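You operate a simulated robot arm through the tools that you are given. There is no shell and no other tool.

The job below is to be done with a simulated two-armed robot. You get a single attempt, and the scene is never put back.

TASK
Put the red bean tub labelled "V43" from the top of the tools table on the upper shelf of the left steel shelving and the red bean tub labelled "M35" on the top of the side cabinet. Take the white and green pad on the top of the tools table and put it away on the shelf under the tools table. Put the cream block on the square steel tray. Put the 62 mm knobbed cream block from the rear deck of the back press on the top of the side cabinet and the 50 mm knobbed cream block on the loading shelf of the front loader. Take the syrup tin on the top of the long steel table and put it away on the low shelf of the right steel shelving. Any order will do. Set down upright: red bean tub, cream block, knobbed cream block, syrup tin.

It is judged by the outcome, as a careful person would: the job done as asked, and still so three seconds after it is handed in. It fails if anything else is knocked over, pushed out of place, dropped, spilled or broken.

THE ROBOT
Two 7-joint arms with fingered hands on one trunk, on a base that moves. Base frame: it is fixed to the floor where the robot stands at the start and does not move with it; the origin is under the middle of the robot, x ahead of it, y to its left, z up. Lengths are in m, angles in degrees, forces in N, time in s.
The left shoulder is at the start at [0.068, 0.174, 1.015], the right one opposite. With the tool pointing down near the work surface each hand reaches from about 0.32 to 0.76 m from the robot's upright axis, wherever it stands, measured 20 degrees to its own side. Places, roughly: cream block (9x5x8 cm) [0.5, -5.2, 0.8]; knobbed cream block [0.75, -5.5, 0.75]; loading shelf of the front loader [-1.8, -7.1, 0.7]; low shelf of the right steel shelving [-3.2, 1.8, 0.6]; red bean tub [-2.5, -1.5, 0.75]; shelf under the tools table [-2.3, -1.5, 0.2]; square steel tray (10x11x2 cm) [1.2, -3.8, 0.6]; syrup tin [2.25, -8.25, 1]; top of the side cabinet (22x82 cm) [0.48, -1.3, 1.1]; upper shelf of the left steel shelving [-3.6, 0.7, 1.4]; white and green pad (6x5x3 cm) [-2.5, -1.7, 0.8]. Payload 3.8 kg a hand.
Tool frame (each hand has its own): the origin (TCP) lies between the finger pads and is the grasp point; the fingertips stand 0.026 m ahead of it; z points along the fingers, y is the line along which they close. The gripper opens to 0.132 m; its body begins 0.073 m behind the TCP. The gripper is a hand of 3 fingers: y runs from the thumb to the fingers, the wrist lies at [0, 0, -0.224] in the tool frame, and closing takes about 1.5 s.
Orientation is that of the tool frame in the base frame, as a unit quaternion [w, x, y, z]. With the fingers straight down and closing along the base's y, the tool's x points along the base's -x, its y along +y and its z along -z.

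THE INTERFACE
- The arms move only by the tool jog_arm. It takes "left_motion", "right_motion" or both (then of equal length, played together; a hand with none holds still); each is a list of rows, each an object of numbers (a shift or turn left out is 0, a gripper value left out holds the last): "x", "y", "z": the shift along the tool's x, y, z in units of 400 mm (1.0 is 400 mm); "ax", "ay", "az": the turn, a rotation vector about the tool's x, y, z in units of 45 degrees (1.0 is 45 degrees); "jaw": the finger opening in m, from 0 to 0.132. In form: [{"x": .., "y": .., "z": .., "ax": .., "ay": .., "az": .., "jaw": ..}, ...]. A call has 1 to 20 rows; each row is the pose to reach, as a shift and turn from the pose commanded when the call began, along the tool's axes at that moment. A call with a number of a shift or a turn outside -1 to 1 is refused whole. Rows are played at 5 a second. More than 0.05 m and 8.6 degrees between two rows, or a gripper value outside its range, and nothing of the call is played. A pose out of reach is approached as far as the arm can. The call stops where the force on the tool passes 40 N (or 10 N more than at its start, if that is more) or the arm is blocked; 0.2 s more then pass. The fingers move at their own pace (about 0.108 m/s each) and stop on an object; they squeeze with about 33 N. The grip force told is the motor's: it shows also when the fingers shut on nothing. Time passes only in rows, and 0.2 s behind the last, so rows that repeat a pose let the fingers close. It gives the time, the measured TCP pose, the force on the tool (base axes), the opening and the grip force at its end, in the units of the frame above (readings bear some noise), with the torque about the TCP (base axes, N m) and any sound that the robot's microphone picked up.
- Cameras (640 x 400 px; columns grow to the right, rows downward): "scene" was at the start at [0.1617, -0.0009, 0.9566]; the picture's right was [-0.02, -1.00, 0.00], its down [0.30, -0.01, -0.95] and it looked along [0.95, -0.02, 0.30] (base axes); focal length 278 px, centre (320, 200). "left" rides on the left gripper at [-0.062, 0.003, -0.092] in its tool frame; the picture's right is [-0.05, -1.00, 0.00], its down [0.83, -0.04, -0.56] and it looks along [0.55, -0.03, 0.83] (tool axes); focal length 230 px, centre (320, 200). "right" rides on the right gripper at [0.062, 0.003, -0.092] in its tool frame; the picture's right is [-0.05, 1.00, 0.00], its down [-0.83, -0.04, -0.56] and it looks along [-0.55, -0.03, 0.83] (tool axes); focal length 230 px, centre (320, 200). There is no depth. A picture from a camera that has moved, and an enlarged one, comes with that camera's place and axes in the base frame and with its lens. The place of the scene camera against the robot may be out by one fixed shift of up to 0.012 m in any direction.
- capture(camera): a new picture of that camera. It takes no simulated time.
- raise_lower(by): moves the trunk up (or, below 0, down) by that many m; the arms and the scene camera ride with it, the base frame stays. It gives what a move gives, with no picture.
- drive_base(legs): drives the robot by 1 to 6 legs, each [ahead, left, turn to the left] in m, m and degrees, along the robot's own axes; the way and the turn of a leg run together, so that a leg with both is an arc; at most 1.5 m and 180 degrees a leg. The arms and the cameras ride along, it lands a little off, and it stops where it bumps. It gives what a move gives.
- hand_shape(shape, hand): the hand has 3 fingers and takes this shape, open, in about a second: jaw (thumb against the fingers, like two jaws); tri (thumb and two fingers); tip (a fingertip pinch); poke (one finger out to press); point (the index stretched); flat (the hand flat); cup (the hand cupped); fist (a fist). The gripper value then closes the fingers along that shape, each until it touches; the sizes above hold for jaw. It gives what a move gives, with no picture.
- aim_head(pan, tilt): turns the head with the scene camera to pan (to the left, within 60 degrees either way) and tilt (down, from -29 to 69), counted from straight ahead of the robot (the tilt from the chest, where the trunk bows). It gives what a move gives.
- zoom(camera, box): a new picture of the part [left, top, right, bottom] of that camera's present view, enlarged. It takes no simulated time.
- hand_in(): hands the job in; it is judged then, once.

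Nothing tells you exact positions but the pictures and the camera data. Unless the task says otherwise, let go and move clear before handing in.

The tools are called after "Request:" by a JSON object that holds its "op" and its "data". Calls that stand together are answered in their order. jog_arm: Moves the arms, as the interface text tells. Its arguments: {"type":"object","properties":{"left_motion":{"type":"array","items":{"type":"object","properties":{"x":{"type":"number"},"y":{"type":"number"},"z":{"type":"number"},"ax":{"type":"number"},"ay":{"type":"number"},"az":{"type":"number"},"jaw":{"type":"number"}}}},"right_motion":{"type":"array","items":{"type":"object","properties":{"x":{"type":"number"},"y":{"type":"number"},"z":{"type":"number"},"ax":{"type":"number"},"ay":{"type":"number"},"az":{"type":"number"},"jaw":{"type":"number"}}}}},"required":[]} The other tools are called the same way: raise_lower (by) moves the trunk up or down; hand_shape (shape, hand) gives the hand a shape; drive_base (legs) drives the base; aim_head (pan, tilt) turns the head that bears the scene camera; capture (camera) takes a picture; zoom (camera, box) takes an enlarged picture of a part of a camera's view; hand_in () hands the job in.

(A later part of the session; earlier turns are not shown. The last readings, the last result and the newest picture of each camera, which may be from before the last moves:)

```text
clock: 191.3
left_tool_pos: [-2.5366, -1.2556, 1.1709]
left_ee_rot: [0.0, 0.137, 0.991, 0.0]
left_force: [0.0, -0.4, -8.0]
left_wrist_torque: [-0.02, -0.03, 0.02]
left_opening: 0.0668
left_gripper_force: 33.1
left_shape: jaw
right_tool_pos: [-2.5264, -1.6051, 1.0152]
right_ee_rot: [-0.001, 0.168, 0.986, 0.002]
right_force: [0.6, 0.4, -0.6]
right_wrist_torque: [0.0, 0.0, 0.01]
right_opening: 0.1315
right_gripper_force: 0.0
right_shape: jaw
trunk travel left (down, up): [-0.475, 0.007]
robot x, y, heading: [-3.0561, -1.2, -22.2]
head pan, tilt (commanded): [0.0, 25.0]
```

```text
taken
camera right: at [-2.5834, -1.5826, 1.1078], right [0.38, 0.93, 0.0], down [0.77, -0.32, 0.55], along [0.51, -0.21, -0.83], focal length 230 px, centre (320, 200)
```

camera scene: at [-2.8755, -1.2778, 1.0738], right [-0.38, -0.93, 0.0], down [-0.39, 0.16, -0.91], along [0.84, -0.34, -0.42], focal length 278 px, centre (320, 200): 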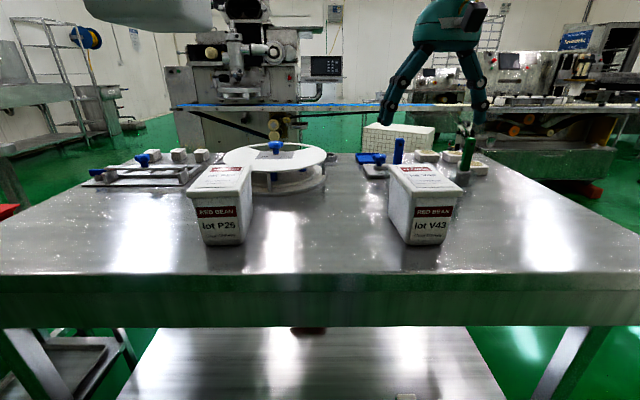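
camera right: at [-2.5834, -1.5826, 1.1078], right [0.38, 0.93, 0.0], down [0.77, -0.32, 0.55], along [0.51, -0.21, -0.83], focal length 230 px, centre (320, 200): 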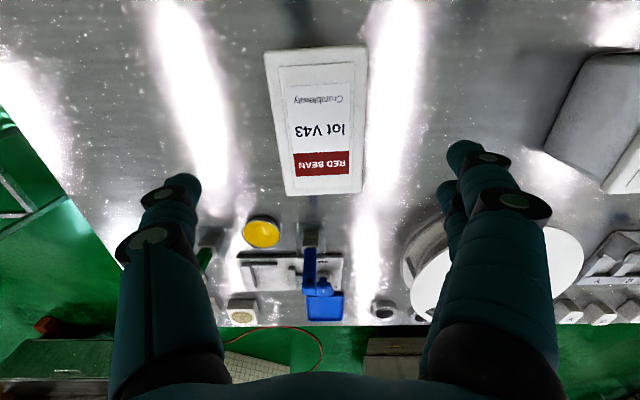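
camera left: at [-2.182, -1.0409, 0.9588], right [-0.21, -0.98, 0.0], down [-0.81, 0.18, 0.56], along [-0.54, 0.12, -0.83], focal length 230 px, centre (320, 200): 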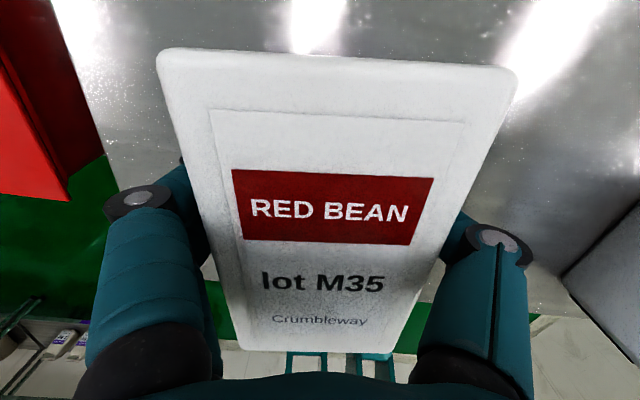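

Request:
{"op": "jog_arm", "data": {"right_motion": [{"x": 0.05, "z": 0.0, "ay": -0.16}, {"x": 0.1, "z": 0.0, "ay": -0.32}, {"x": 0.15, "z": 0.02, "ay": -0.48}, {"x": 0.2, "z": 0.06, "ay": -0.64}, {"x": 0.23, "z": 0.1, "ay": -0.8}, {"x": 0.25, "z": 0.14, "ay": -0.92}, {"x": 0.2625, "z": 0.1625, "ay": -1.0}, {"x": 0.2625, "z": 0.1625, "ay": -1.0}]}}

Request:
{"op": "capture", "data": {"camera": "right"}}

Request:
{"op": "capture", "data": {"camera": "scene"}}

```text
clock: 193.1
left_tool_pos: [-2.5372, -1.2563, 1.1704]
left_ee_rot: [-0.001, 0.136, 0.991, 0.0]
left_force: [0.2, -0.8, -8.5]
left_wrist_torque: [-0.02, -0.02, 0.0]
left_opening: 0.0667
left_gripper_force: 33.2
left_shape: jaw
right_tool_pos: [-2.6267, -1.5683, 0.9468]
right_ee_rot: [0.379, 0.156, 0.91, -0.062]
right_force: [0.1, 0.3, -0.1]
right_wrist_torque: [0.01, 0.02, 0.04]
right_opening: 0.1317
right_gripper_force: 0.0
right_shape: jaw
trunk travel left (down, up): [-0.475, 0.007]
robot x, y, heading: [-3.0556, -1.2034, -22.0]
head pan, tilt (commanded): [0.0, 25.0]
```

```text
taken
camera right: at [-2.7276, -1.5293, 0.969], right [0.37, 0.93, 0.04], down [0.17, -0.11, 0.98], along [0.92, -0.35, -0.2], focal length 230 px, centre (320, 200)
```

right: 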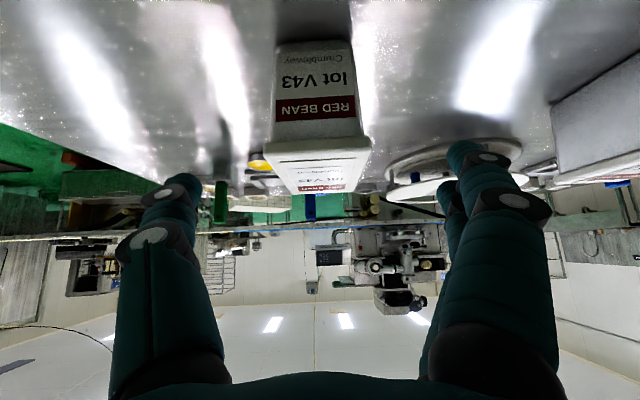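

```text
taken
camera scene: at [-2.8756, -1.2775, 1.074], right [-0.38, -0.93, 0.0], down [-0.39, 0.16, -0.91], along [0.84, -0.34, -0.42], focal length 278 px, centre (320, 200)
```

scene: 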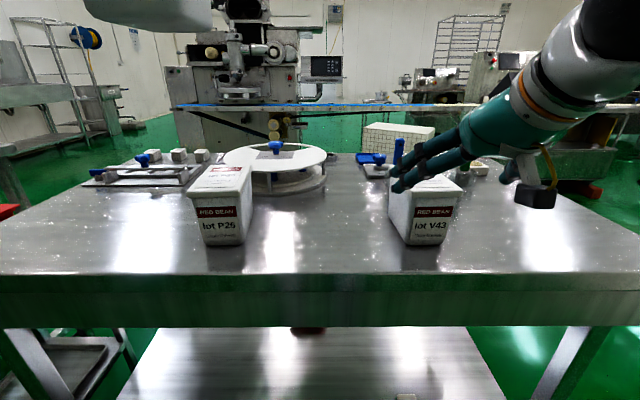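

The hand is pitched and lined up; I advance along the tool axis 12 cm.

Request:
{"op": "jog_arm", "data": {"right_motion": [{"z": 0.06}, {"z": 0.12}, {"z": 0.18}, {"z": 0.24}, {"z": 0.27}, {"z": 0.295}, {"z": 0.295}]}}

Request:
{"op": "capture", "data": {"camera": "right"}}

Request:
{"op": "capture", "data": {"camera": "scene"}}

```text
clock: 194.7
left_tool_pos: [-2.5377, -1.2561, 1.1707]
left_ee_rot: [0.001, 0.136, 0.991, -0.001]
left_force: [-0.5, -0.3, -8.6]
left_wrist_torque: [0.02, -0.04, -0.01]
left_opening: 0.0669
left_gripper_force: 32.8
left_shape: jaw
right_tool_pos: [-2.5495, -1.5971, 0.8658]
right_ee_rot: [0.38, 0.156, 0.91, -0.062]
right_force: [-3.5, -0.8, 4.8]
right_wrist_torque: [0.18, 0.07, -0.02]
right_opening: 0.1318
right_gripper_force: 0.0
right_shape: jaw
trunk travel left (down, up): [-0.475, 0.007]
robot x, y, heading: [-3.0545, -1.2032, -21.9]
head pan, tilt (commanded): [0.0, 25.0]
```

```text
taken
camera right: at [-2.6502, -1.5578, 0.8867], right [0.36, 0.93, 0.04], down [0.17, -0.11, 0.98], along [0.92, -0.35, -0.19], focal length 230 px, centre (320, 200)
```

right: 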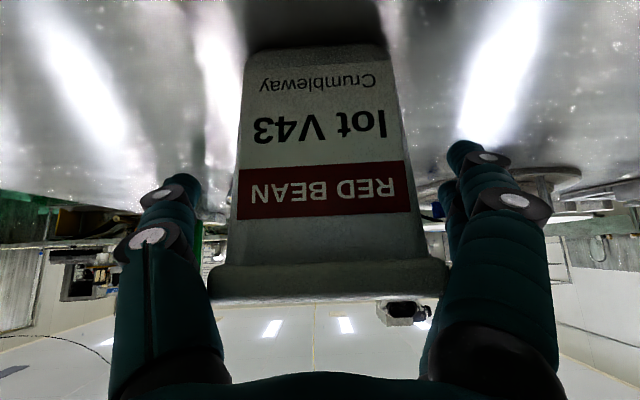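

```text
taken
camera scene: at [-2.8764, -1.2773, 1.0743], right [-0.38, -0.93, 0.0], down [-0.39, 0.16, -0.91], along [0.84, -0.34, -0.42], focal length 278 px, centre (320, 200)
```

scene: 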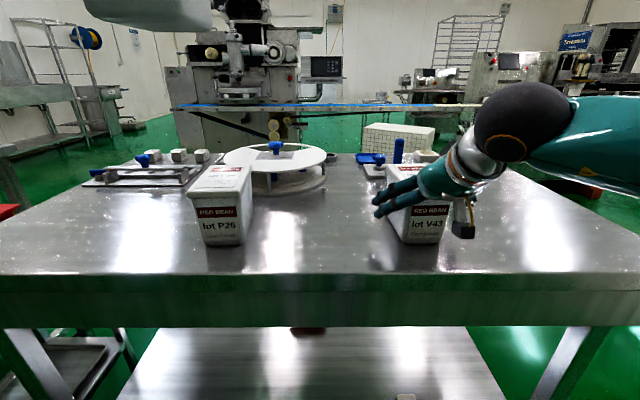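

A light touch of the palm on the lid edge; I back off 6 mm and close.

Request:
{"op": "jog_arm", "data": {"right_motion": [{"z": -0.015}, {"z": -0.015, "jaw": 0.1}, {"z": -0.015, "jaw": 0.07}, {"z": -0.015, "jaw": 0.04}, {"z": -0.015, "jaw": 0.04}, {"z": -0.015, "jaw": 0.04}, {"z": -0.015, "jaw": 0.04}, {"z": -0.015, "jaw": 0.04}, {"z": -0.015, "jaw": 0.04}]}}

Request:
{"op": "capture", "data": {"camera": "right"}}

```text
clock: 196.7
left_tool_pos: [-2.5366, -1.255, 1.1698]
left_ee_rot: [0.0, 0.137, 0.991, -0.001]
left_force: [-0.1, 0.1, -8.9]
left_wrist_torque: [0.0, -0.03, -0.01]
left_opening: 0.0669
left_gripper_force: 32.7
left_shape: jaw
right_tool_pos: [-2.5536, -1.5955, 0.8673]
right_ee_rot: [0.377, 0.156, 0.911, -0.063]
right_force: [-1.8, 0.4, 0.2]
right_wrist_torque: [0.0, 0.03, 0.07]
right_opening: 0.0681
right_gripper_force: 33.6
right_shape: jaw
trunk travel left (down, up): [-0.475, 0.007]
robot x, y, heading: [-3.0571, -1.2007, -22.0]
head pan, tilt (commanded): [0.0, 25.0]
```

```text
taken
camera right: at [-2.6543, -1.5558, 0.8898], right [0.37, 0.93, 0.04], down [0.17, -0.11, 0.98], along [0.92, -0.35, -0.2], focal length 230 px, centre (320, 200)
```

right: 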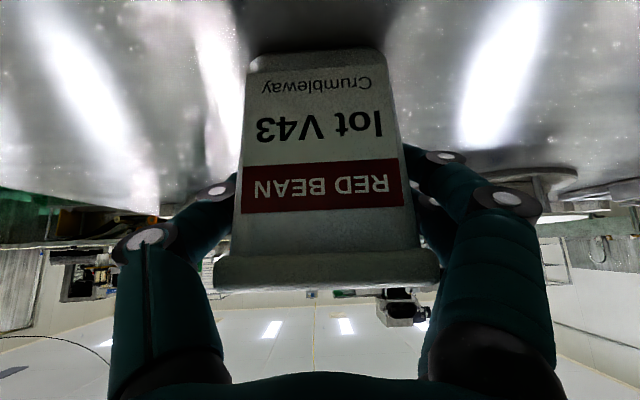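

Gripped. I lift straight up (along both tool axes) and check that V43 stays level.

Request:
{"op": "jog_arm", "data": {"right_motion": [{"x": -0.03, "z": -0.03}, {"x": -0.08, "z": -0.08}, {"x": -0.14, "z": -0.14}, {"x": -0.2, "z": -0.2}, {"x": -0.26, "z": -0.26}, {"x": -0.32, "z": -0.32}, {"x": -0.38, "z": -0.38}, {"x": -0.44, "z": -0.44}, {"x": -0.44, "z": -0.44}]}}

Request:
{"op": "capture", "data": {"camera": "scene"}}

Request:
{"op": "capture", "data": {"camera": "right"}}

```text
clock: 198.7
left_tool_pos: [-2.5355, -1.2567, 1.1705]
left_ee_rot: [0.0, 0.136, 0.991, 0.0]
left_force: [0.4, -0.7, -7.2]
left_wrist_torque: [0.02, -0.05, 0.0]
left_opening: 0.0669
left_gripper_force: 33.1
left_shape: jaw
right_tool_pos: [-2.5536, -1.5959, 1.115]
right_ee_rot: [0.376, 0.156, 0.911, -0.062]
right_force: [-0.5, 0.3, -8.7]
right_wrist_torque: [0.08, 0.33, 0.02]
right_opening: 0.0678
right_gripper_force: 32.6
right_shape: jaw
trunk travel left (down, up): [-0.475, 0.007]
robot x, y, heading: [-3.0544, -1.2005, -22.3]
head pan, tilt (commanded): [0.0, 25.0]
```

```text
taken
camera scene: at [-2.875, -1.2781, 1.0737], right [-0.38, -0.93, 0.0], down [-0.39, 0.16, -0.91], along [0.84, -0.34, -0.42], focal length 278 px, centre (320, 200)
```

scene: 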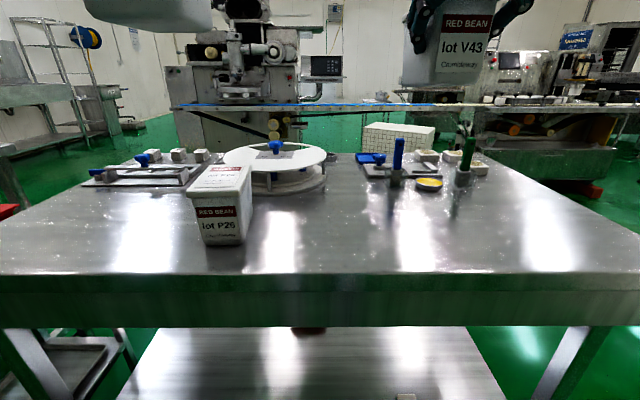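

```text
taken
camera right: at [-2.6545, -1.5572, 1.1367], right [0.37, 0.93, 0.04], down [0.17, -0.11, 0.98], along [0.92, -0.35, -0.2], focal length 230 px, centre (320, 200)
```

right: 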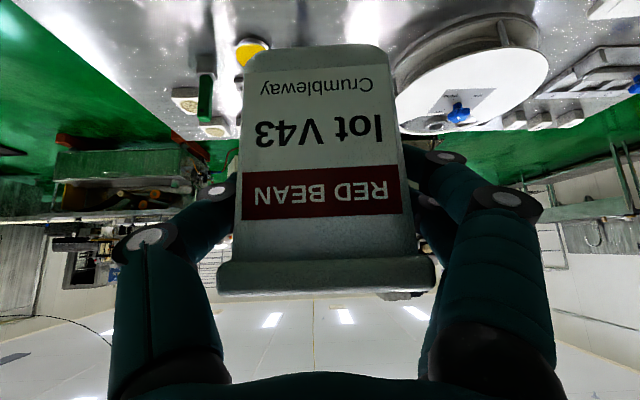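

V43 hangs level. I draw both hands in, back off, turn about, and strafe along to face the left shelving.

Request:
{"op": "jog_arm", "data": {"right_motion": [{"x": 0.04, "z": -0.04}, {"x": 0.08, "z": -0.08}, {"x": 0.12, "z": -0.12}, {"x": 0.16, "z": -0.16}, {"x": 0.16, "z": -0.16}], "left_motion": [{"x": 0.06}, {"x": 0.12}, {"x": 0.18}, {"x": 0.24}, {"x": 0.24}]}}

Request:
{"op": "drive_base", "data": {"legs": [[-0.2, 0, 0], [0, 0, 90], [0, 0, 90]]}}

Request:
{"op": "aim_head", "data": {"pan": 0, "tilt": 0}}

Request:
{"op": "capture", "data": {"camera": "scene"}}

```text
clock: 199.9
left_tool_pos: [-2.6303, -1.23, 1.1692]
left_ee_rot: [-0.001, 0.136, 0.991, 0.0]
left_force: [0.5, 0.3, -9.0]
left_wrist_torque: [0.0, -0.02, -0.01]
left_opening: 0.0668
left_gripper_force: 33.0
left_shape: jaw
right_tool_pos: [-2.6343, -1.5657, 1.1171]
right_ee_rot: [0.377, 0.156, 0.911, -0.063]
right_force: [0.3, 0.1, -8.8]
right_wrist_torque: [0.05, 0.26, 0.01]
right_opening: 0.0679
right_gripper_force: 32.0
right_shape: jaw
trunk travel left (down, up): [-0.475, 0.007]
robot x, y, heading: [-3.0567, -1.2017, -21.9]
head pan, tilt (commanded): [0.0, 25.0]
```

```text
clock: 209.0
left_tool_pos: [-3.6622, -1.083, 1.1698]
left_ee_rot: [0.0, 0.987, -0.159, -0.001]
left_force: [0.4, -0.3, -8.3]
left_wrist_torque: [0.0, 0.0, -0.04]
left_opening: 0.0668
left_gripper_force: 32.8
left_shape: jaw
right_tool_pos: [-3.6403, -0.7495, 1.1181]
right_ee_rot: [-0.071, 0.907, -0.177, -0.376]
right_force: [0.1, 0.6, -7.4]
right_wrist_torque: [-0.11, -0.3, 0.0]
right_opening: 0.0677
right_gripper_force: 33.2
right_shape: jaw
trunk travel left (down, up): [-0.475, 0.007]
robot x, y, heading: [-3.2378, -1.1316, 155.3]
head pan, tilt (commanded): [0.0, 25.0]
```

```text
clock: 209.9
left_tool_pos: [-3.6618, -1.0826, 1.1707]
left_ee_rot: [-0.001, 0.987, -0.159, 0.0]
left_force: [-0.3, -0.2, -8.1]
left_wrist_torque: [0.0, 0.03, -0.02]
left_opening: 0.0668
left_gripper_force: 32.8
left_shape: jaw
right_tool_pos: [-3.6394, -0.7484, 1.1175]
right_ee_rot: [-0.071, 0.907, -0.177, -0.376]
right_force: [0.2, 0.4, -9.0]
right_wrist_torque: [-0.11, -0.32, 0.02]
right_opening: 0.0675
right_gripper_force: 33.0
right_shape: jaw
trunk travel left (down, up): [-0.475, 0.007]
robot x, y, heading: [-3.2335, -1.1269, 155.5]
head pan, tilt (commanded): [0.0, 0.0]
```

```text
taken
camera scene: at [-3.4218, -1.0457, 1.1142], right [0.42, 0.91, 0.0], down [0.0, 0.0, -1.0], along [-0.91, 0.42, 0.0], focal length 278 px, centre (320, 200)
```

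scene: 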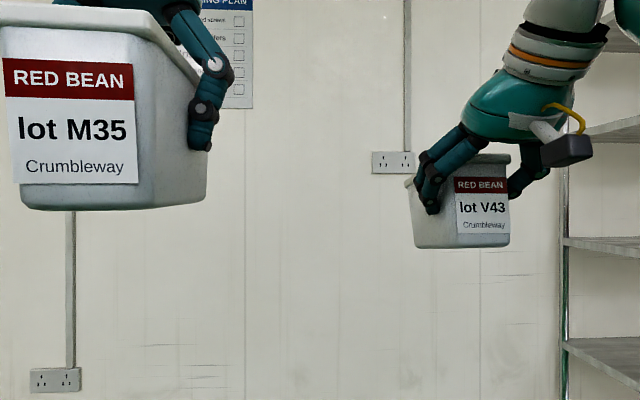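

Request:
{"op": "drive_base", "data": {"legs": [[0, 0, 3.1], [0, -1.1, 0]]}}

Request:
{"op": "capture", "data": {"camera": "scene"}}

Request:
{"op": "capture", "data": {"camera": "right"}}

```text
clock: 220.7
left_tool_pos: [-3.2297, -0.031, 1.1709]
left_ee_rot: [0.0, 0.99, -0.139, 0.0]
left_force: [-0.5, -0.5, -7.6]
left_wrist_torque: [0.0, 0.04, -0.01]
left_opening: 0.0667
left_gripper_force: 33.0
left_shape: jaw
right_tool_pos: [-3.2189, 0.3032, 1.1178]
right_ee_rot: [-0.064, 0.91, -0.159, -0.377]
right_force: [0.0, -0.5, -9.0]
right_wrist_torque: [-0.09, -0.29, 0.0]
right_opening: 0.0676
right_gripper_force: 33.4
right_shape: jaw
trunk travel left (down, up): [-0.475, 0.007]
robot x, y, heading: [-2.8033, -0.0623, 157.4]
head pan, tilt (commanded): [0.0, 0.0]
```

```text
taken
camera scene: at [-2.9911, 0.0158, 1.1142], right [0.38, 0.92, 0.0], down [0.0, 0.0, -1.0], along [-0.92, 0.38, 0.0], focal length 278 px, centre (320, 200)
```

scene: 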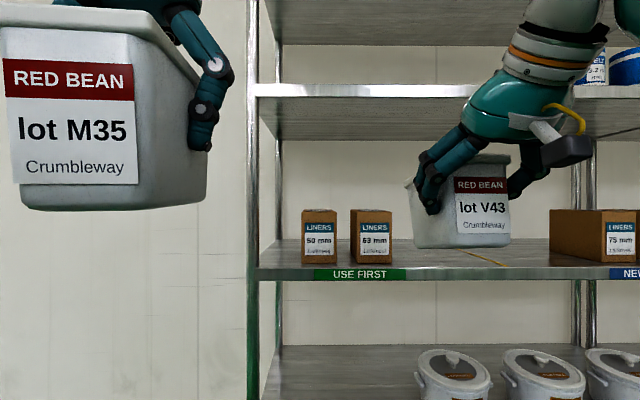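

```text
taken
camera right: at [-3.1193, 0.2644, 1.1392], right [-0.37, -0.93, 0.04], down [-0.17, 0.11, 0.98], along [-0.91, 0.36, -0.2], focal length 230 px, centre (320, 200)
```

right: 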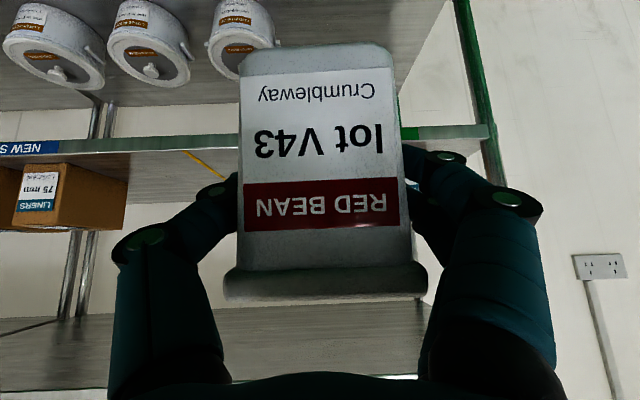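

The upper shelf's surface works out to about z 1.37, its front edge at a depth of about 0.61 m from my camera, and the left part is free. I raise V43 to z 1.46 well in front of the shelf, and pull M35 in a bit more.

Request:
{"op": "jog_arm", "data": {"right_motion": [{"x": -0.07, "z": -0.07}, {"x": -0.14, "z": -0.14}, {"x": -0.21, "z": -0.21}, {"x": -0.28, "z": -0.28}, {"x": -0.35, "z": -0.35}, {"x": -0.42, "z": -0.42}, {"x": -0.49, "z": -0.49}, {"x": -0.56, "z": -0.56}, {"x": -0.605, "z": -0.605}, {"x": -0.605, "z": -0.605}], "left_motion": [{"x": 0.02}, {"x": 0.04}, {"x": 0.06}, {"x": 0.08}, {"x": 0.1}, {"x": 0.1}, {"x": 0.1}, {"x": 0.1}, {"x": 0.1}, {"x": 0.1}]}}

Request:
{"op": "capture", "data": {"camera": "right"}}

Request:
{"op": "capture", "data": {"camera": "scene"}}

```text
clock: 222.9
left_tool_pos: [-3.1914, -0.0391, 1.17]
left_ee_rot: [0.0, 0.99, -0.14, 0.001]
left_force: [-0.3, 0.2, -9.6]
left_wrist_torque: [-0.01, 0.03, -0.01]
left_opening: 0.0667
left_gripper_force: 33.0
left_shape: jaw
right_tool_pos: [-3.223, 0.3049, 1.4573]
right_ee_rot: [-0.063, 0.911, -0.158, -0.376]
right_force: [-0.3, -0.9, -9.4]
right_wrist_torque: [-0.1, -0.35, 0.01]
right_opening: 0.0679
right_gripper_force: 33.3
right_shape: jaw
trunk travel left (down, up): [-0.475, 0.007]
robot x, y, heading: [-2.8042, -0.0601, 157.5]
head pan, tilt (commanded): [0.0, 0.0]
```

```text
taken
camera right: at [-3.1212, 0.2652, 1.4801], right [-0.37, -0.93, 0.04], down [-0.17, 0.11, 0.98], along [-0.91, 0.36, -0.2], focal length 230 px, centre (320, 200)
```

right: 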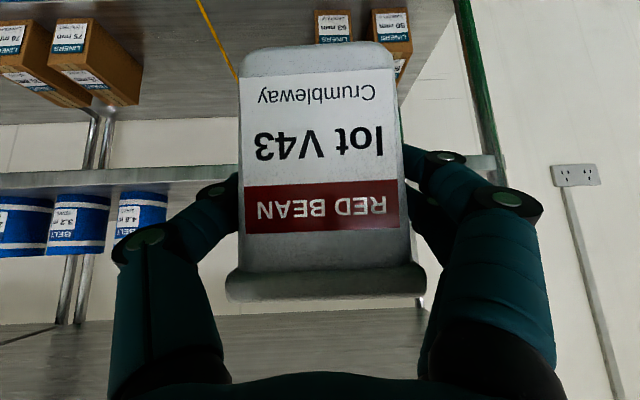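

```text
taken
camera scene: at [-2.9912, 0.0161, 1.1141], right [0.38, 0.92, 0.0], down [0.0, 0.0, -1.0], along [-0.92, 0.38, 0.0], focal length 278 px, centre (320, 200)
```

scene: 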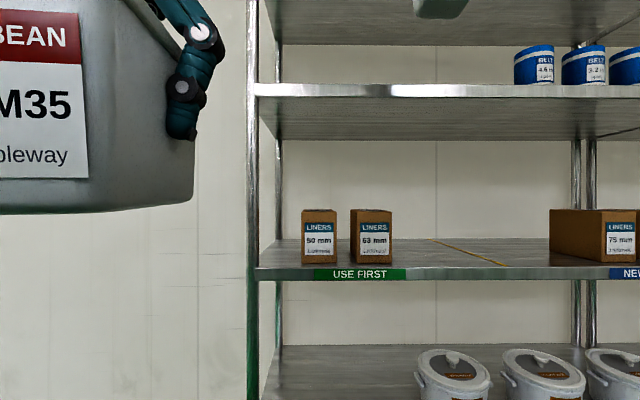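

The shelf is free on its left part and V43's base clears it. I drive 0.26 m forward.

Request:
{"op": "drive_base", "data": {"legs": [[0.26, 0, 1]]}}

Request:
{"op": "capture", "data": {"camera": "right"}}

Request:
{"op": "capture", "data": {"camera": "scene"}}

```text
clock: 224.7
left_tool_pos: [-3.4258, 0.0484, 1.171]
left_ee_rot: [0.0, 0.991, -0.132, -0.001]
left_force: [-1.0, -0.4, -7.7]
left_wrist_torque: [0.02, 0.05, 0.03]
left_opening: 0.0667
left_gripper_force: 32.8
left_shape: jaw
right_tool_pos: [-3.4632, 0.3926, 1.4595]
right_ee_rot: [-0.061, 0.911, -0.151, -0.378]
right_force: [0.4, 0.0, -9.0]
right_wrist_torque: [-0.1, -0.32, -0.01]
right_opening: 0.0677
right_gripper_force: 32.8
right_shape: jaw
trunk travel left (down, up): [-0.475, 0.007]
robot x, y, heading: [-3.038, 0.039, 158.4]
head pan, tilt (commanded): [0.0, 0.0]
```

```text
taken
camera right: at [-3.3601, 0.3543, 1.4815], right [-0.36, -0.93, 0.04], down [-0.17, 0.11, 0.98], along [-0.92, 0.34, -0.2], focal length 230 px, centre (320, 200)
```

right: 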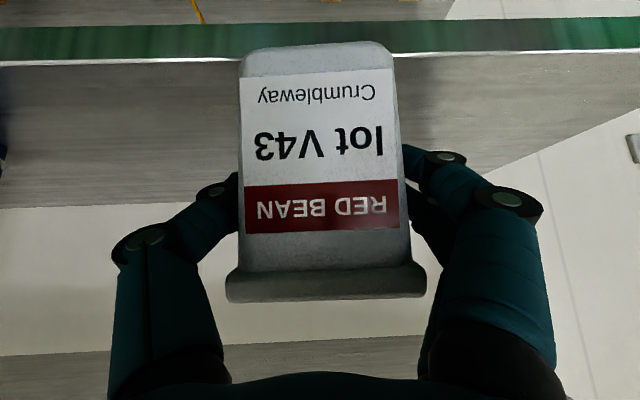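

```text
taken
camera scene: at [-3.2273, 0.1081, 1.1146], right [0.37, 0.93, 0.0], down [0.0, 0.0, -1.0], along [-0.93, 0.37, 0.0], focal length 278 px, centre (320, 200)
```

scene: 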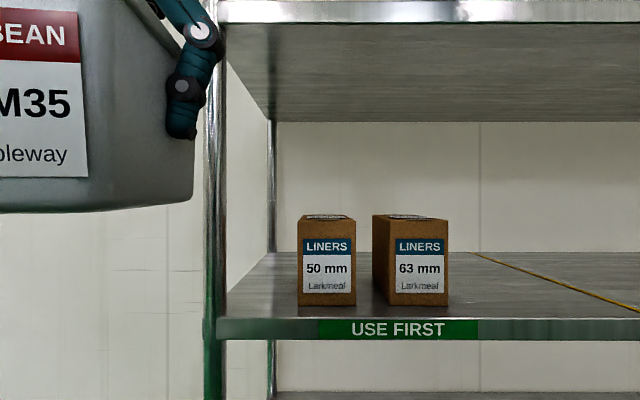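

The shelf surface is at about 1.36. I extend the arm 10 cm inward over the shelf.

Request:
{"op": "jog_arm", "data": {"right_motion": [{"x": -0.045, "z": 0.045}, {"x": -0.09, "z": 0.09}, {"x": -0.135, "z": 0.135}, {"x": -0.18, "z": 0.18}, {"x": -0.18, "z": 0.18}]}}

Request:
{"op": "capture", "data": {"camera": "right"}}

Request:
{"op": "aim_head", "data": {"pan": -20, "tilt": -25}}

Request:
{"op": "capture", "data": {"camera": "scene"}}

```text
clock: 225.9
left_tool_pos: [-3.4259, 0.0485, 1.1703]
left_ee_rot: [0.0, 0.991, -0.132, 0.0]
left_force: [-0.4, 0.4, -7.9]
left_wrist_torque: [-0.01, 0.03, -0.01]
left_opening: 0.0668
left_gripper_force: 32.9
left_shape: jaw
right_tool_pos: [-3.5592, 0.4289, 1.4579]
right_ee_rot: [-0.06, 0.912, -0.151, -0.377]
right_force: [0.3, -1.3, -8.5]
right_wrist_torque: [-0.09, -0.32, 0.0]
right_opening: 0.068
right_gripper_force: 33.0
right_shape: jaw
trunk travel left (down, up): [-0.475, 0.007]
robot x, y, heading: [-3.0398, 0.0356, 158.3]
head pan, tilt (commanded): [0.0, 0.0]
```

```text
taken
camera right: at [-3.4562, 0.3902, 1.4785], right [-0.36, -0.93, 0.04], down [-0.17, 0.11, 0.98], along [-0.92, 0.34, -0.2], focal length 230 px, centre (320, 200)
```

right: 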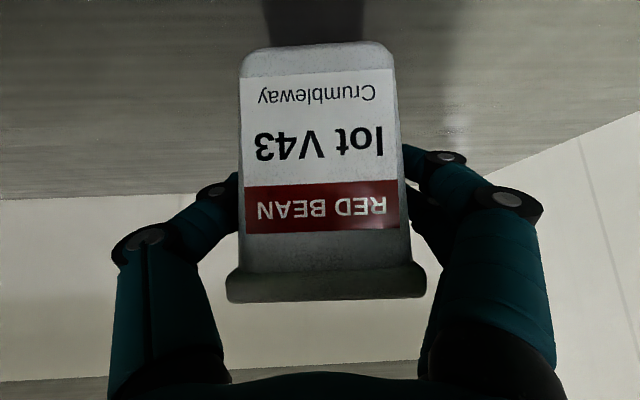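

```text
clock: 226.8
left_tool_pos: [-3.4271, 0.0486, 1.1707]
left_ee_rot: [0.0, 0.991, -0.132, 0.0]
left_force: [0.7, -0.4, -8.8]
left_wrist_torque: [0.0, 0.02, 0.01]
left_opening: 0.0667
left_gripper_force: 32.4
left_shape: jaw
right_tool_pos: [-3.559, 0.4268, 1.4561]
right_ee_rot: [-0.061, 0.912, -0.152, -0.377]
right_force: [0.2, 0.4, -8.3]
right_wrist_torque: [-0.06, -0.3, -0.01]
right_opening: 0.0678
right_gripper_force: 33.2
right_shape: jaw
trunk travel left (down, up): [-0.475, 0.007]
robot x, y, heading: [-3.0388, 0.034, 158.5]
head pan, tilt (commanded): [-20.0, -25.0]
```

```text
taken
camera scene: at [-3.1975, 0.1223, 1.1499], right [0.66, 0.75, 0.0], down [-0.31, 0.28, -0.91], along [-0.68, 0.6, 0.42], focal length 278 px, centre (320, 200)
```

scene: 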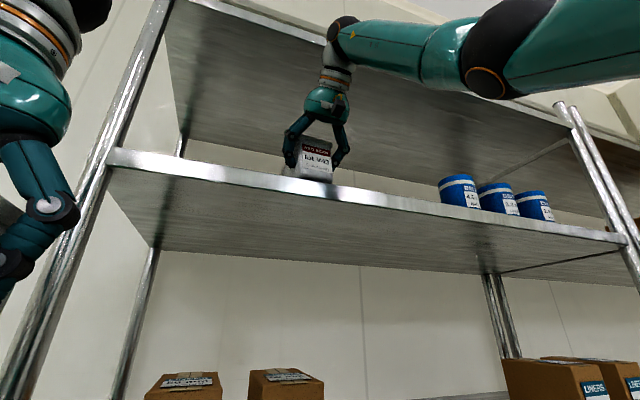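

V43 is over the upper shelf, clear of the blue cans. I lower in small steps until it touches.

Request:
{"op": "jog_arm", "data": {"right_motion": [{"x": 0.009, "z": 0.009}, {"x": 0.018, "z": 0.018}, {"x": 0.027, "z": 0.027}, {"x": 0.036, "z": 0.036}, {"x": 0.036, "z": 0.036}]}}

```text
clock: 228.0
left_tool_pos: [-3.4262, 0.0487, 1.1705]
left_ee_rot: [0.001, 0.991, -0.132, 0.001]
left_force: [0.0, 0.5, -7.8]
left_wrist_torque: [-0.01, -0.01, 0.03]
left_opening: 0.0669
left_gripper_force: 32.7
left_shape: jaw
right_tool_pos: [-3.5587, 0.4254, 1.4392]
right_ee_rot: [-0.061, 0.911, -0.152, -0.378]
right_force: [0.7, -0.8, -3.5]
right_wrist_torque: [0.0, -0.03, -0.03]
right_opening: 0.0675
right_gripper_force: 33.5
right_shape: jaw
trunk travel left (down, up): [-0.475, 0.007]
robot x, y, heading: [-3.0376, 0.0329, 158.6]
head pan, tilt (commanded): [-20.0, -25.0]
```

Request:
{"op": "jog_arm", "data": {"right_motion": [{"x": 0.005, "z": 0.005}, {"x": 0.009, "z": 0.009}, {"x": 0.009, "z": 0.009}]}}

Request:
{"op": "capture", "data": {"camera": "right"}}

Request:
{"op": "zoom", "data": {"camera": "scene", "box": [220, 80, 420, 230]}}

```text
clock: 228.8
left_tool_pos: [-3.4278, 0.0473, 1.1722]
left_ee_rot: [0.0, 0.991, -0.132, 0.0]
left_force: [-1.1, -0.2, -8.5]
left_wrist_torque: [0.03, 0.04, 0.0]
left_opening: 0.0667
left_gripper_force: 32.8
left_shape: jaw
right_tool_pos: [-3.5592, 0.4242, 1.4351]
right_ee_rot: [-0.061, 0.911, -0.152, -0.378]
right_force: [2.1, -0.4, -0.9]
right_wrist_torque: [0.02, 0.19, -0.03]
right_opening: 0.0675
right_gripper_force: 32.7
right_shape: jaw
trunk travel left (down, up): [-0.475, 0.007]
robot x, y, heading: [-3.0387, 0.0328, 158.5]
head pan, tilt (commanded): [-20.0, -25.0]
```

```text
taken
camera right: at [-3.4569, 0.3868, 1.456], right [-0.36, -0.93, 0.04], down [-0.17, 0.11, 0.98], along [-0.92, 0.34, -0.2], focal length 230 px, centre (320, 200)
```

right: 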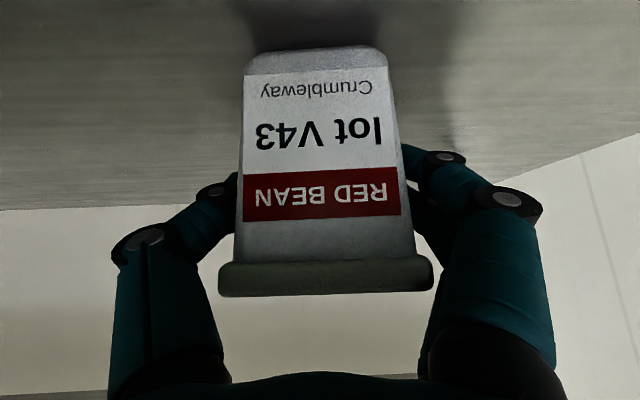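

```text
2.67 times, centred on (320, 155) of scene
camera zoom: at [-3.1966, 0.1219, 1.1502], right [0.66, 0.75, 0.0], down [-0.32, 0.28, -0.91], along [-0.68, 0.6, 0.42], focal length 740 px, centre (320, 320)
```

zoom: 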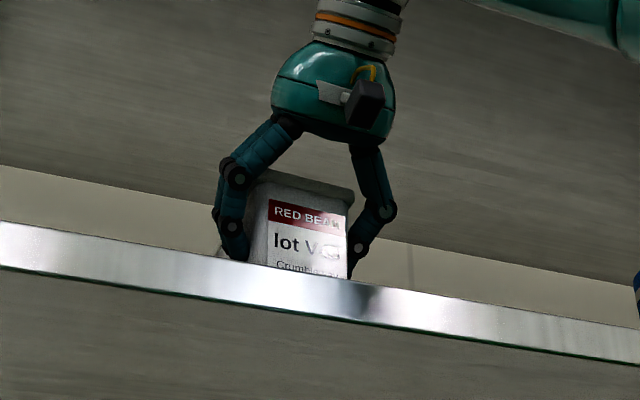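

V43 rests on the shelf. I open the fingers and withdraw straight back.

Request:
{"op": "jog_arm", "data": {"right_motion": [{"jaw": 0.085}, {"jaw": 0.11}, {"jaw": 0.132}, {"jaw": 0.132}, {"jaw": 0.132}, {"jaw": 0.132}]}}

Request:
{"op": "capture", "data": {"camera": "right"}}

```text
clock: 230.2
left_tool_pos: [-3.4265, 0.0486, 1.171]
left_ee_rot: [0.0, 0.991, -0.133, 0.0]
left_force: [0.3, 1.2, -7.4]
left_wrist_torque: [0.01, 0.02, 0.03]
left_opening: 0.0668
left_gripper_force: 32.9
left_shape: jaw
right_tool_pos: [-3.5604, 0.4251, 1.4345]
right_ee_rot: [-0.06, 0.912, -0.151, -0.377]
right_force: [0.6, -0.3, 0.4]
right_wrist_torque: [0.05, 0.0, 0.0]
right_opening: 0.1319
right_gripper_force: 0.1
right_shape: jaw
trunk travel left (down, up): [-0.475, 0.007]
robot x, y, heading: [-3.0354, 0.035, 158.4]
head pan, tilt (commanded): [-20.0, -25.0]
```

```text
taken
camera right: at [-3.4573, 0.3869, 1.4557], right [-0.36, -0.93, 0.04], down [-0.17, 0.11, 0.98], along [-0.92, 0.34, -0.2], focal length 230 px, centre (320, 200)
```

right: 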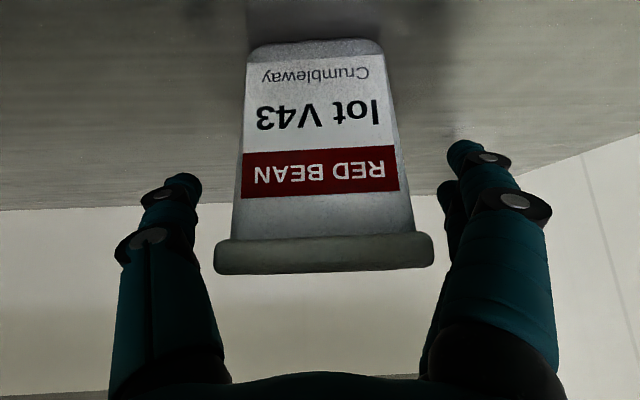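

Request:
{"op": "jog_arm", "data": {"right_motion": [{"x": 0.05, "z": -0.05}, {"x": 0.1, "z": -0.1}, {"x": 0.15, "z": -0.15}, {"x": 0.2, "z": -0.2}, {"x": 0.25, "z": -0.25}, {"x": 0.28, "z": -0.28}, {"x": 0.28, "z": -0.28}]}}

Request:
{"op": "capture", "data": {"camera": "right"}}

Request:
{"op": "capture", "data": {"camera": "scene"}}

```text
clock: 231.8
left_tool_pos: [-3.4282, 0.048, 1.171]
left_ee_rot: [0.0, 0.991, -0.132, 0.001]
left_force: [-0.6, 0.6, -7.5]
left_wrist_torque: [-0.02, 0.03, -0.01]
left_opening: 0.067
left_gripper_force: 32.8
left_shape: jaw
right_tool_pos: [-3.4112, 0.3756, 1.434]
right_ee_rot: [-0.061, 0.912, -0.151, -0.377]
right_force: [0.3, 0.0, -0.5]
right_wrist_torque: [0.03, -0.01, 0.0]
right_opening: 0.1317
right_gripper_force: 0.0
right_shape: jaw
trunk travel left (down, up): [-0.475, 0.007]
robot x, y, heading: [-3.0393, 0.0354, 158.3]
head pan, tilt (commanded): [-20.0, -25.0]
```

```text
taken
camera right: at [-3.3083, 0.3366, 1.4564], right [-0.36, -0.93, 0.04], down [-0.17, 0.11, 0.98], along [-0.92, 0.34, -0.2], focal length 230 px, centre (320, 200)
```

right: 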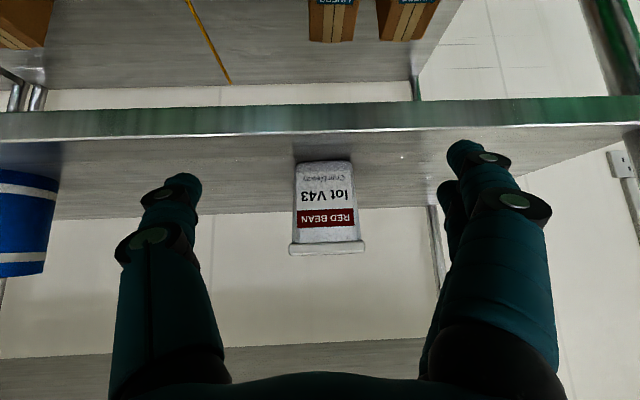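

```text
taken
camera scene: at [-3.197, 0.122, 1.15], right [0.66, 0.75, 0.0], down [-0.32, 0.28, -0.91], along [-0.68, 0.6, 0.42], focal length 278 px, centre (320, 200)
```

scene: 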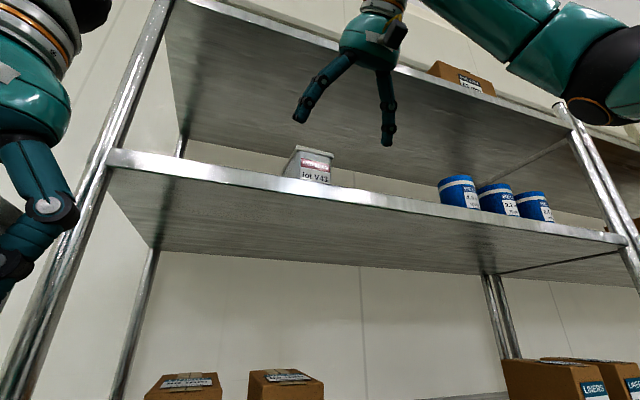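

V43 stands upright on the upper shelf. I back away, bring the right hand back to its usual pose, and look for the way to the side cabinet.

Request:
{"op": "drive_base", "data": {"legs": [[-0.3, 0, 0]]}}

Request:
{"op": "jog_arm", "data": {"right_motion": [{"x": 0.03, "z": 0.03, "ay": 0.16}, {"x": 0.08, "z": 0.08, "ay": 0.32}, {"x": 0.13, "z": 0.13, "ay": 0.48}, {"x": 0.18, "z": 0.18, "ay": 0.64}, {"x": 0.23, "z": 0.23, "ay": 0.8}, {"x": 0.28, "z": 0.28, "ay": 0.92}, {"x": 0.33, "z": 0.33, "ay": 1.0}, {"x": 0.37, "z": 0.37, "ay": 1.0}, {"x": 0.37, "z": 0.37, "ay": 1.0}]}}

Request:
{"op": "aim_head", "data": {"pan": -45, "tilt": 20}}

Request:
{"op": "capture", "data": {"camera": "scene"}}

```text
clock: 233.9
left_tool_pos: [-3.1495, -0.0616, 1.1705]
left_ee_rot: [0.001, 0.991, -0.132, 0.0]
left_force: [1.0, -0.5, -7.3]
left_wrist_torque: [0.0, 0.01, -0.01]
left_opening: 0.067
left_gripper_force: 32.6
left_shape: jaw
right_tool_pos: [-3.1345, 0.265, 1.4339]
right_ee_rot: [-0.06, 0.912, -0.149, -0.377]
right_force: [-0.1, 0.1, -0.4]
right_wrist_torque: [0.03, -0.01, 0.0]
right_opening: 0.1318
right_gripper_force: 0.0
right_shape: jaw
trunk travel left (down, up): [-0.475, 0.007]
robot x, y, heading: [-2.7647, -0.0764, 158.9]
head pan, tilt (commanded): [-20.0, -25.0]
```

```text
clock: 235.9
left_tool_pos: [-3.1496, -0.0627, 1.1702]
left_ee_rot: [0.0, 0.992, -0.13, 0.001]
left_force: [-1.2, 0.2, -7.7]
left_wrist_torque: [-0.02, 0.05, -0.03]
left_opening: 0.067
left_gripper_force: 32.4
left_shape: jaw
right_tool_pos: [-3.1348, 0.2636, 1.2266]
right_ee_rot: [0.002, 0.987, -0.162, -0.001]
right_force: [1.2, 0.7, -0.4]
right_wrist_torque: [-0.03, 0.01, -0.04]
right_opening: 0.1319
right_gripper_force: 0.0
right_shape: jaw
trunk travel left (down, up): [-0.475, 0.007]
robot x, y, heading: [-2.7554, -0.0782, 158.3]
head pan, tilt (commanded): [-20.0, -25.0]
```

```text
clock: 237.0
left_tool_pos: [-3.1499, -0.0636, 1.1714]
left_ee_rot: [0.0, 0.992, -0.13, 0.0]
left_force: [-0.5, -0.3, -8.9]
left_wrist_torque: [-0.04, 0.01, -0.02]
left_opening: 0.0669
left_gripper_force: 33.2
left_shape: jaw
right_tool_pos: [-3.1346, 0.2641, 1.226]
right_ee_rot: [0.001, 0.987, -0.162, 0.001]
right_force: [0.2, 1.0, 0.2]
right_wrist_torque: [0.03, -0.02, 0.01]
right_opening: 0.1316
right_gripper_force: 0.1
right_shape: jaw
trunk travel left (down, up): [-0.475, 0.007]
robot x, y, heading: [-2.7576, -0.0728, 158.7]
head pan, tilt (commanded): [-45.0, 20.0]
```

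```text
taken
camera scene: at [-2.9034, 0.0504, 1.0822], right [0.92, 0.4, 0.0], down [0.14, -0.31, -0.94], along [-0.38, 0.86, -0.34], focal length 278 px, centre (320, 200)
```

scene: 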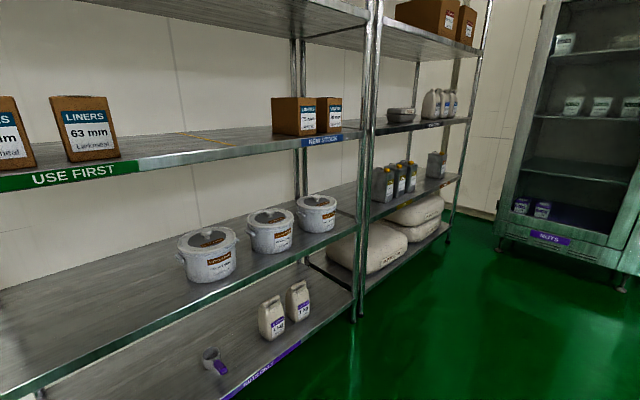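

Request:
{"op": "drive_base", "data": {"legs": [[0, 0, -90]]}}

Request:
{"op": "aim_head", "data": {"pan": 0, "tilt": 25}}

Request:
{"op": "capture", "data": {"camera": "scene"}}

Request:
{"op": "aim_head", "data": {"pan": -40, "tilt": 25}}

Request:
{"op": "capture", "data": {"camera": "scene"}}

```text
clock: 241.3
left_tool_pos: [-2.7257, 0.3133, 1.1707]
left_ee_rot: [0.001, -0.587, 0.809, 0.0]
left_force: [0.9, -0.1, -8.0]
left_wrist_torque: [0.05, -0.02, -0.02]
left_opening: 0.0665
left_gripper_force: 33.6
left_shape: jaw
right_tool_pos: [-2.403, 0.2805, 1.2259]
right_ee_rot: [-0.002, -0.561, 0.828, 0.001]
right_force: [0.5, -0.1, -1.2]
right_wrist_torque: [0.01, -0.02, 0.02]
right_opening: 0.132
right_gripper_force: 0.1
right_shape: jaw
trunk travel left (down, up): [-0.475, 0.007]
robot x, y, heading: [-2.7557, -0.0755, 65.5]
head pan, tilt (commanded): [-45.0, 20.0]
```

```text
clock: 242.4
left_tool_pos: [-2.7283, 0.313, 1.1703]
left_ee_rot: [0.0, -0.587, 0.809, 0.0]
left_force: [-0.6, -0.1, -8.0]
left_wrist_torque: [0.02, -0.02, -0.01]
left_opening: 0.0667
left_gripper_force: 33.2
left_shape: jaw
right_tool_pos: [-2.4024, 0.2805, 1.2264]
right_ee_rot: [-0.002, -0.561, 0.828, 0.001]
right_force: [-0.4, 0.2, -0.4]
right_wrist_torque: [0.02, 0.0, -0.04]
right_opening: 0.1321
right_gripper_force: 0.0
right_shape: jaw
trunk travel left (down, up): [-0.475, 0.007]
robot x, y, heading: [-2.761, -0.0758, 65.4]
head pan, tilt (commanded): [0.0, 25.0]
```

```text
taken
camera scene: at [-2.6819, 0.108, 1.074], right [0.91, -0.42, 0.0], down [-0.18, -0.38, -0.91], along [0.38, 0.82, -0.42], focal length 278 px, centre (320, 200)
```

scene: 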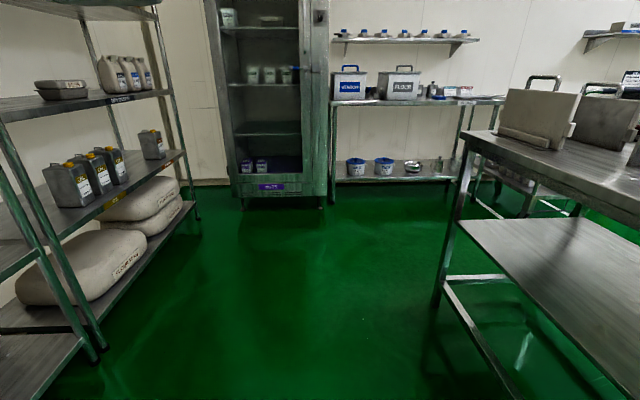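

```text
clock: 243.5
left_tool_pos: [-2.7274, 0.3128, 1.1712]
left_ee_rot: [0.001, -0.587, 0.809, 0.0]
left_force: [-0.6, -0.1, -9.1]
left_wrist_torque: [0.04, 0.0, 0.03]
left_opening: 0.0669
left_gripper_force: 32.8
left_shape: jaw
right_tool_pos: [-2.4009, 0.2794, 1.2265]
right_ee_rot: [-0.002, -0.562, 0.827, 0.0]
right_force: [-0.1, 0.1, 0.3]
right_wrist_torque: [0.0, -0.04, -0.04]
right_opening: 0.1316
right_gripper_force: 0.0
right_shape: jaw
trunk travel left (down, up): [-0.475, 0.007]
robot x, y, heading: [-2.7594, -0.0776, 65.8]
head pan, tilt (commanded): [-40.0, 25.0]
```

```text
taken
camera scene: at [-2.6371, 0.064, 1.074], right [0.43, -0.9, 0.0], down [-0.38, -0.18, -0.91], along [0.82, 0.39, -0.42], focal length 278 px, centre (320, 200)
```

scene: 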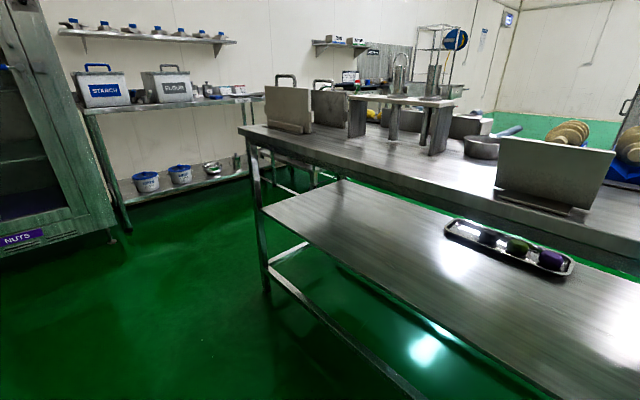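

The aisle along the shelving is clear up to the fridge. I drive forward past the end of the bread table, then turn right and look.

Request:
{"op": "drive_base", "data": {"legs": [[0, 0, 3], [1.45, 0, 0], [0.15, 0, 0], [0, 0, -88]]}}

Request:
{"op": "aim_head", "data": {"pan": 0, "tilt": 30}}

Request:
{"op": "capture", "data": {"camera": "scene"}}

Request:
{"op": "capture", "data": {"camera": "right"}}

```text
clock: 255.8
left_tool_pos: [-1.8151, 1.4462, 1.1701]
left_ee_rot: [0.0, 0.087, 0.996, 0.001]
left_force: [0.5, 1.5, -8.8]
left_wrist_torque: [0.02, -0.08, -0.01]
left_opening: 0.0668
left_gripper_force: 33.0
left_shape: jaw
right_tool_pos: [-1.7993, 1.1194, 1.2255]
right_ee_rot: [-0.001, 0.116, 0.993, 0.002]
right_force: [-1.0, 0.4, -0.5]
right_wrist_torque: [0.02, -0.02, 0.01]
right_opening: 0.1322
right_gripper_force: 0.0
right_shape: jaw
trunk travel left (down, up): [-0.475, 0.007]
robot x, y, heading: [-2.2043, 1.4217, -16.3]
head pan, tilt (commanded): [-40.0, 25.0]
```

```text
clock: 256.9
left_tool_pos: [-1.8144, 1.4468, 1.1706]
left_ee_rot: [0.001, 0.088, 0.996, 0.0]
left_force: [0.6, -0.4, -8.4]
left_wrist_torque: [0.04, 0.01, -0.01]
left_opening: 0.0669
left_gripper_force: 33.2
left_shape: jaw
right_tool_pos: [-1.7994, 1.1194, 1.2266]
right_ee_rot: [0.0, 0.118, 0.993, 0.002]
right_force: [-0.1, -0.1, -0.1]
right_wrist_torque: [-0.01, 0.0, 0.02]
right_opening: 0.1321
right_gripper_force: 0.0
right_shape: jaw
trunk travel left (down, up): [-0.475, 0.007]
robot x, y, heading: [-2.204, 1.4253, -16.1]
head pan, tilt (commanded): [0.0, 30.0]
```

```text
taken
camera scene: at [-2.0174, 1.3683, 1.0661], right [-0.28, -0.96, 0.0], down [-0.48, 0.14, -0.87], along [0.83, -0.24, -0.5], focal length 278 px, centre (320, 200)
```

scene: 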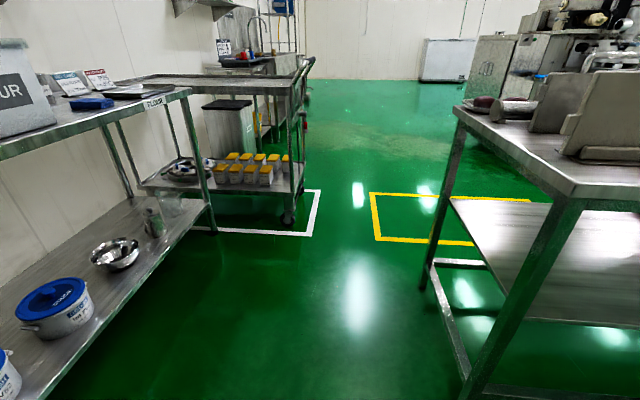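

```text
taken
camera right: at [-1.859, 1.1368, 1.3186], right [0.28, 0.96, 0.0], down [0.8, -0.24, 0.55], along [0.53, -0.15, -0.83], focal length 230 px, centre (320, 200)
```

right: 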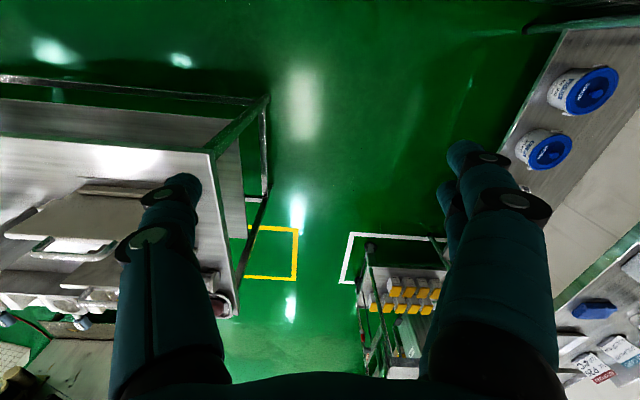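

The corridor between the bread table and the trolley is open. I straighten up and drive through.

Request:
{"op": "drive_base", "data": {"legs": [[0, 0, -5.3], [1.2, 0, 0]]}}

Request:
{"op": "capture", "data": {"camera": "scene"}}

```text
clock: 263.6
left_tool_pos: [-0.6812, 0.9535, 1.1708]
left_ee_rot: [0.0, 0.135, 0.991, 0.0]
left_force: [-0.4, -0.3, -8.5]
left_wrist_torque: [-0.01, -0.04, 0.0]
left_opening: 0.0665
left_gripper_force: 33.2
left_shape: jaw
right_tool_pos: [-0.6974, 0.6277, 1.2266]
right_ee_rot: [0.0, 0.166, 0.986, 0.002]
right_force: [-0.3, -0.2, -0.4]
right_wrist_torque: [0.04, 0.02, -0.02]
right_opening: 0.132
right_gripper_force: 0.0
right_shape: jaw
trunk travel left (down, up): [-0.475, 0.007]
robot x, y, heading: [-1.0691, 0.9692, -21.9]
head pan, tilt (commanded): [0.0, 30.0]
```

```text
taken
camera scene: at [-0.8899, 0.8962, 1.0661], right [-0.37, -0.93, 0.0], down [-0.46, 0.19, -0.87], along [0.8, -0.32, -0.5], focal length 278 px, centre (320, 200)
```

scene: 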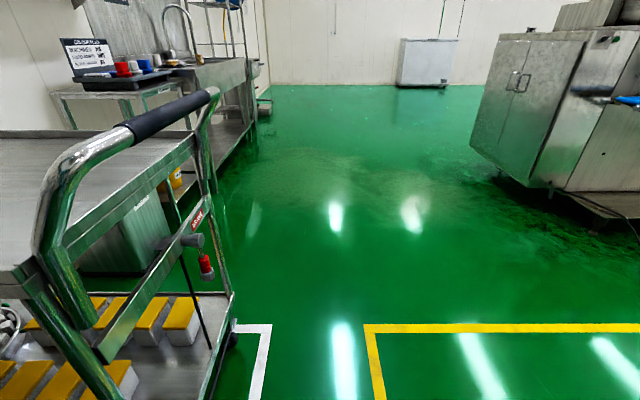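

The trolley's handle leans close on my left, so I go forward a little, then swing diagonally to the right before going on.

Request:
{"op": "drive_base", "data": {"legs": [[0.2, 0, 0], [0.25, -0.35, 0], [0.9, 0, 0]]}}

Request:
{"op": "drive_base", "data": {"legs": [[0, 0, -60]]}}

Request:
{"op": "aim_head", "data": {"pan": 0, "tilt": 20}}

Request:
{"op": "capture", "data": {"camera": "scene"}}

```text
clock: 272.9
left_tool_pos: [0.4914, 0.1523, 1.171]
left_ee_rot: [0.0, 0.115, 0.993, 0.0]
left_force: [-0.4, 0.6, -7.5]
left_wrist_torque: [0.02, -0.03, 0.0]
left_opening: 0.0667
left_gripper_force: 33.3
left_shape: jaw
right_tool_pos: [0.4875, -0.1756, 1.2262]
right_ee_rot: [0.0, 0.147, 0.989, 0.002]
right_force: [-0.2, 1.0, -0.3]
right_wrist_torque: [0.03, -0.05, 0.0]
right_opening: 0.1321
right_gripper_force: 0.0
right_shape: jaw
trunk travel left (down, up): [-0.475, 0.007]
robot x, y, heading: [0.1018, 0.153, -19.6]
head pan, tilt (commanded): [0.0, 30.0]
```

```text
clock: 275.9
left_tool_pos: [0.2957, -0.1853, 1.1714]
left_ee_rot: [-0.001, 0.599, 0.801, 0.001]
left_force: [0.8, 0.3, -8.1]
left_wrist_torque: [-0.02, 0.0, 0.01]
left_opening: 0.0666
left_gripper_force: 33.0
left_shape: jaw
right_tool_pos: [0.0111, -0.3453, 1.2254]
right_ee_rot: [0.0, 0.624, 0.782, 0.002]
right_force: [-0.2, 0.9, 0.4]
right_wrist_torque: [0.05, 0.01, -0.01]
right_opening: 0.1319
right_gripper_force: 0.1
right_shape: jaw
trunk travel left (down, up): [-0.475, 0.007]
robot x, y, heading: [0.1029, 0.1538, -80.0]
head pan, tilt (commanded): [0.0, 30.0]
```

```text
clock: 276.7
left_tool_pos: [0.2957, -0.1865, 1.1704]
left_ee_rot: [0.0, 0.598, 0.801, 0.0]
left_force: [-0.4, 0.4, -8.7]
left_wrist_torque: [0.0, -0.03, -0.01]
left_opening: 0.0667
left_gripper_force: 33.4
left_shape: jaw
right_tool_pos: [0.0106, -0.3444, 1.2264]
right_ee_rot: [0.0, 0.623, 0.782, 0.002]
right_force: [0.9, -0.4, -0.1]
right_wrist_torque: [0.04, -0.01, 0.01]
right_opening: 0.132
right_gripper_force: 0.0
right_shape: jaw
trunk travel left (down, up): [-0.475, 0.007]
robot x, y, heading: [0.1008, 0.1524, -79.8]
head pan, tilt (commanded): [0.0, 20.0]
```

```text
taken
camera scene: at [0.1335, -0.0465, 1.082], right [-0.98, -0.18, 0.0], down [-0.06, 0.34, -0.94], along [0.16, -0.92, -0.34], focal length 278 px, centre (320, 200)
```

scene: 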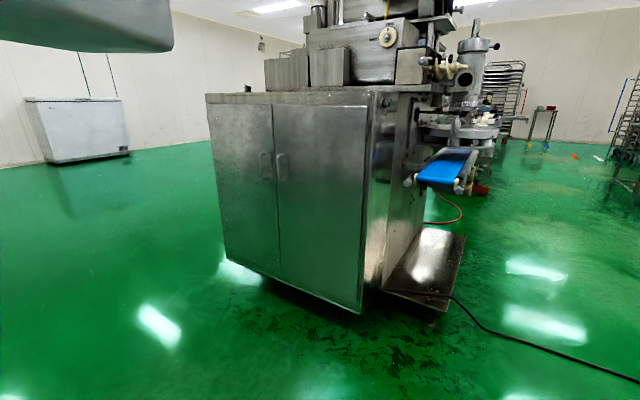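

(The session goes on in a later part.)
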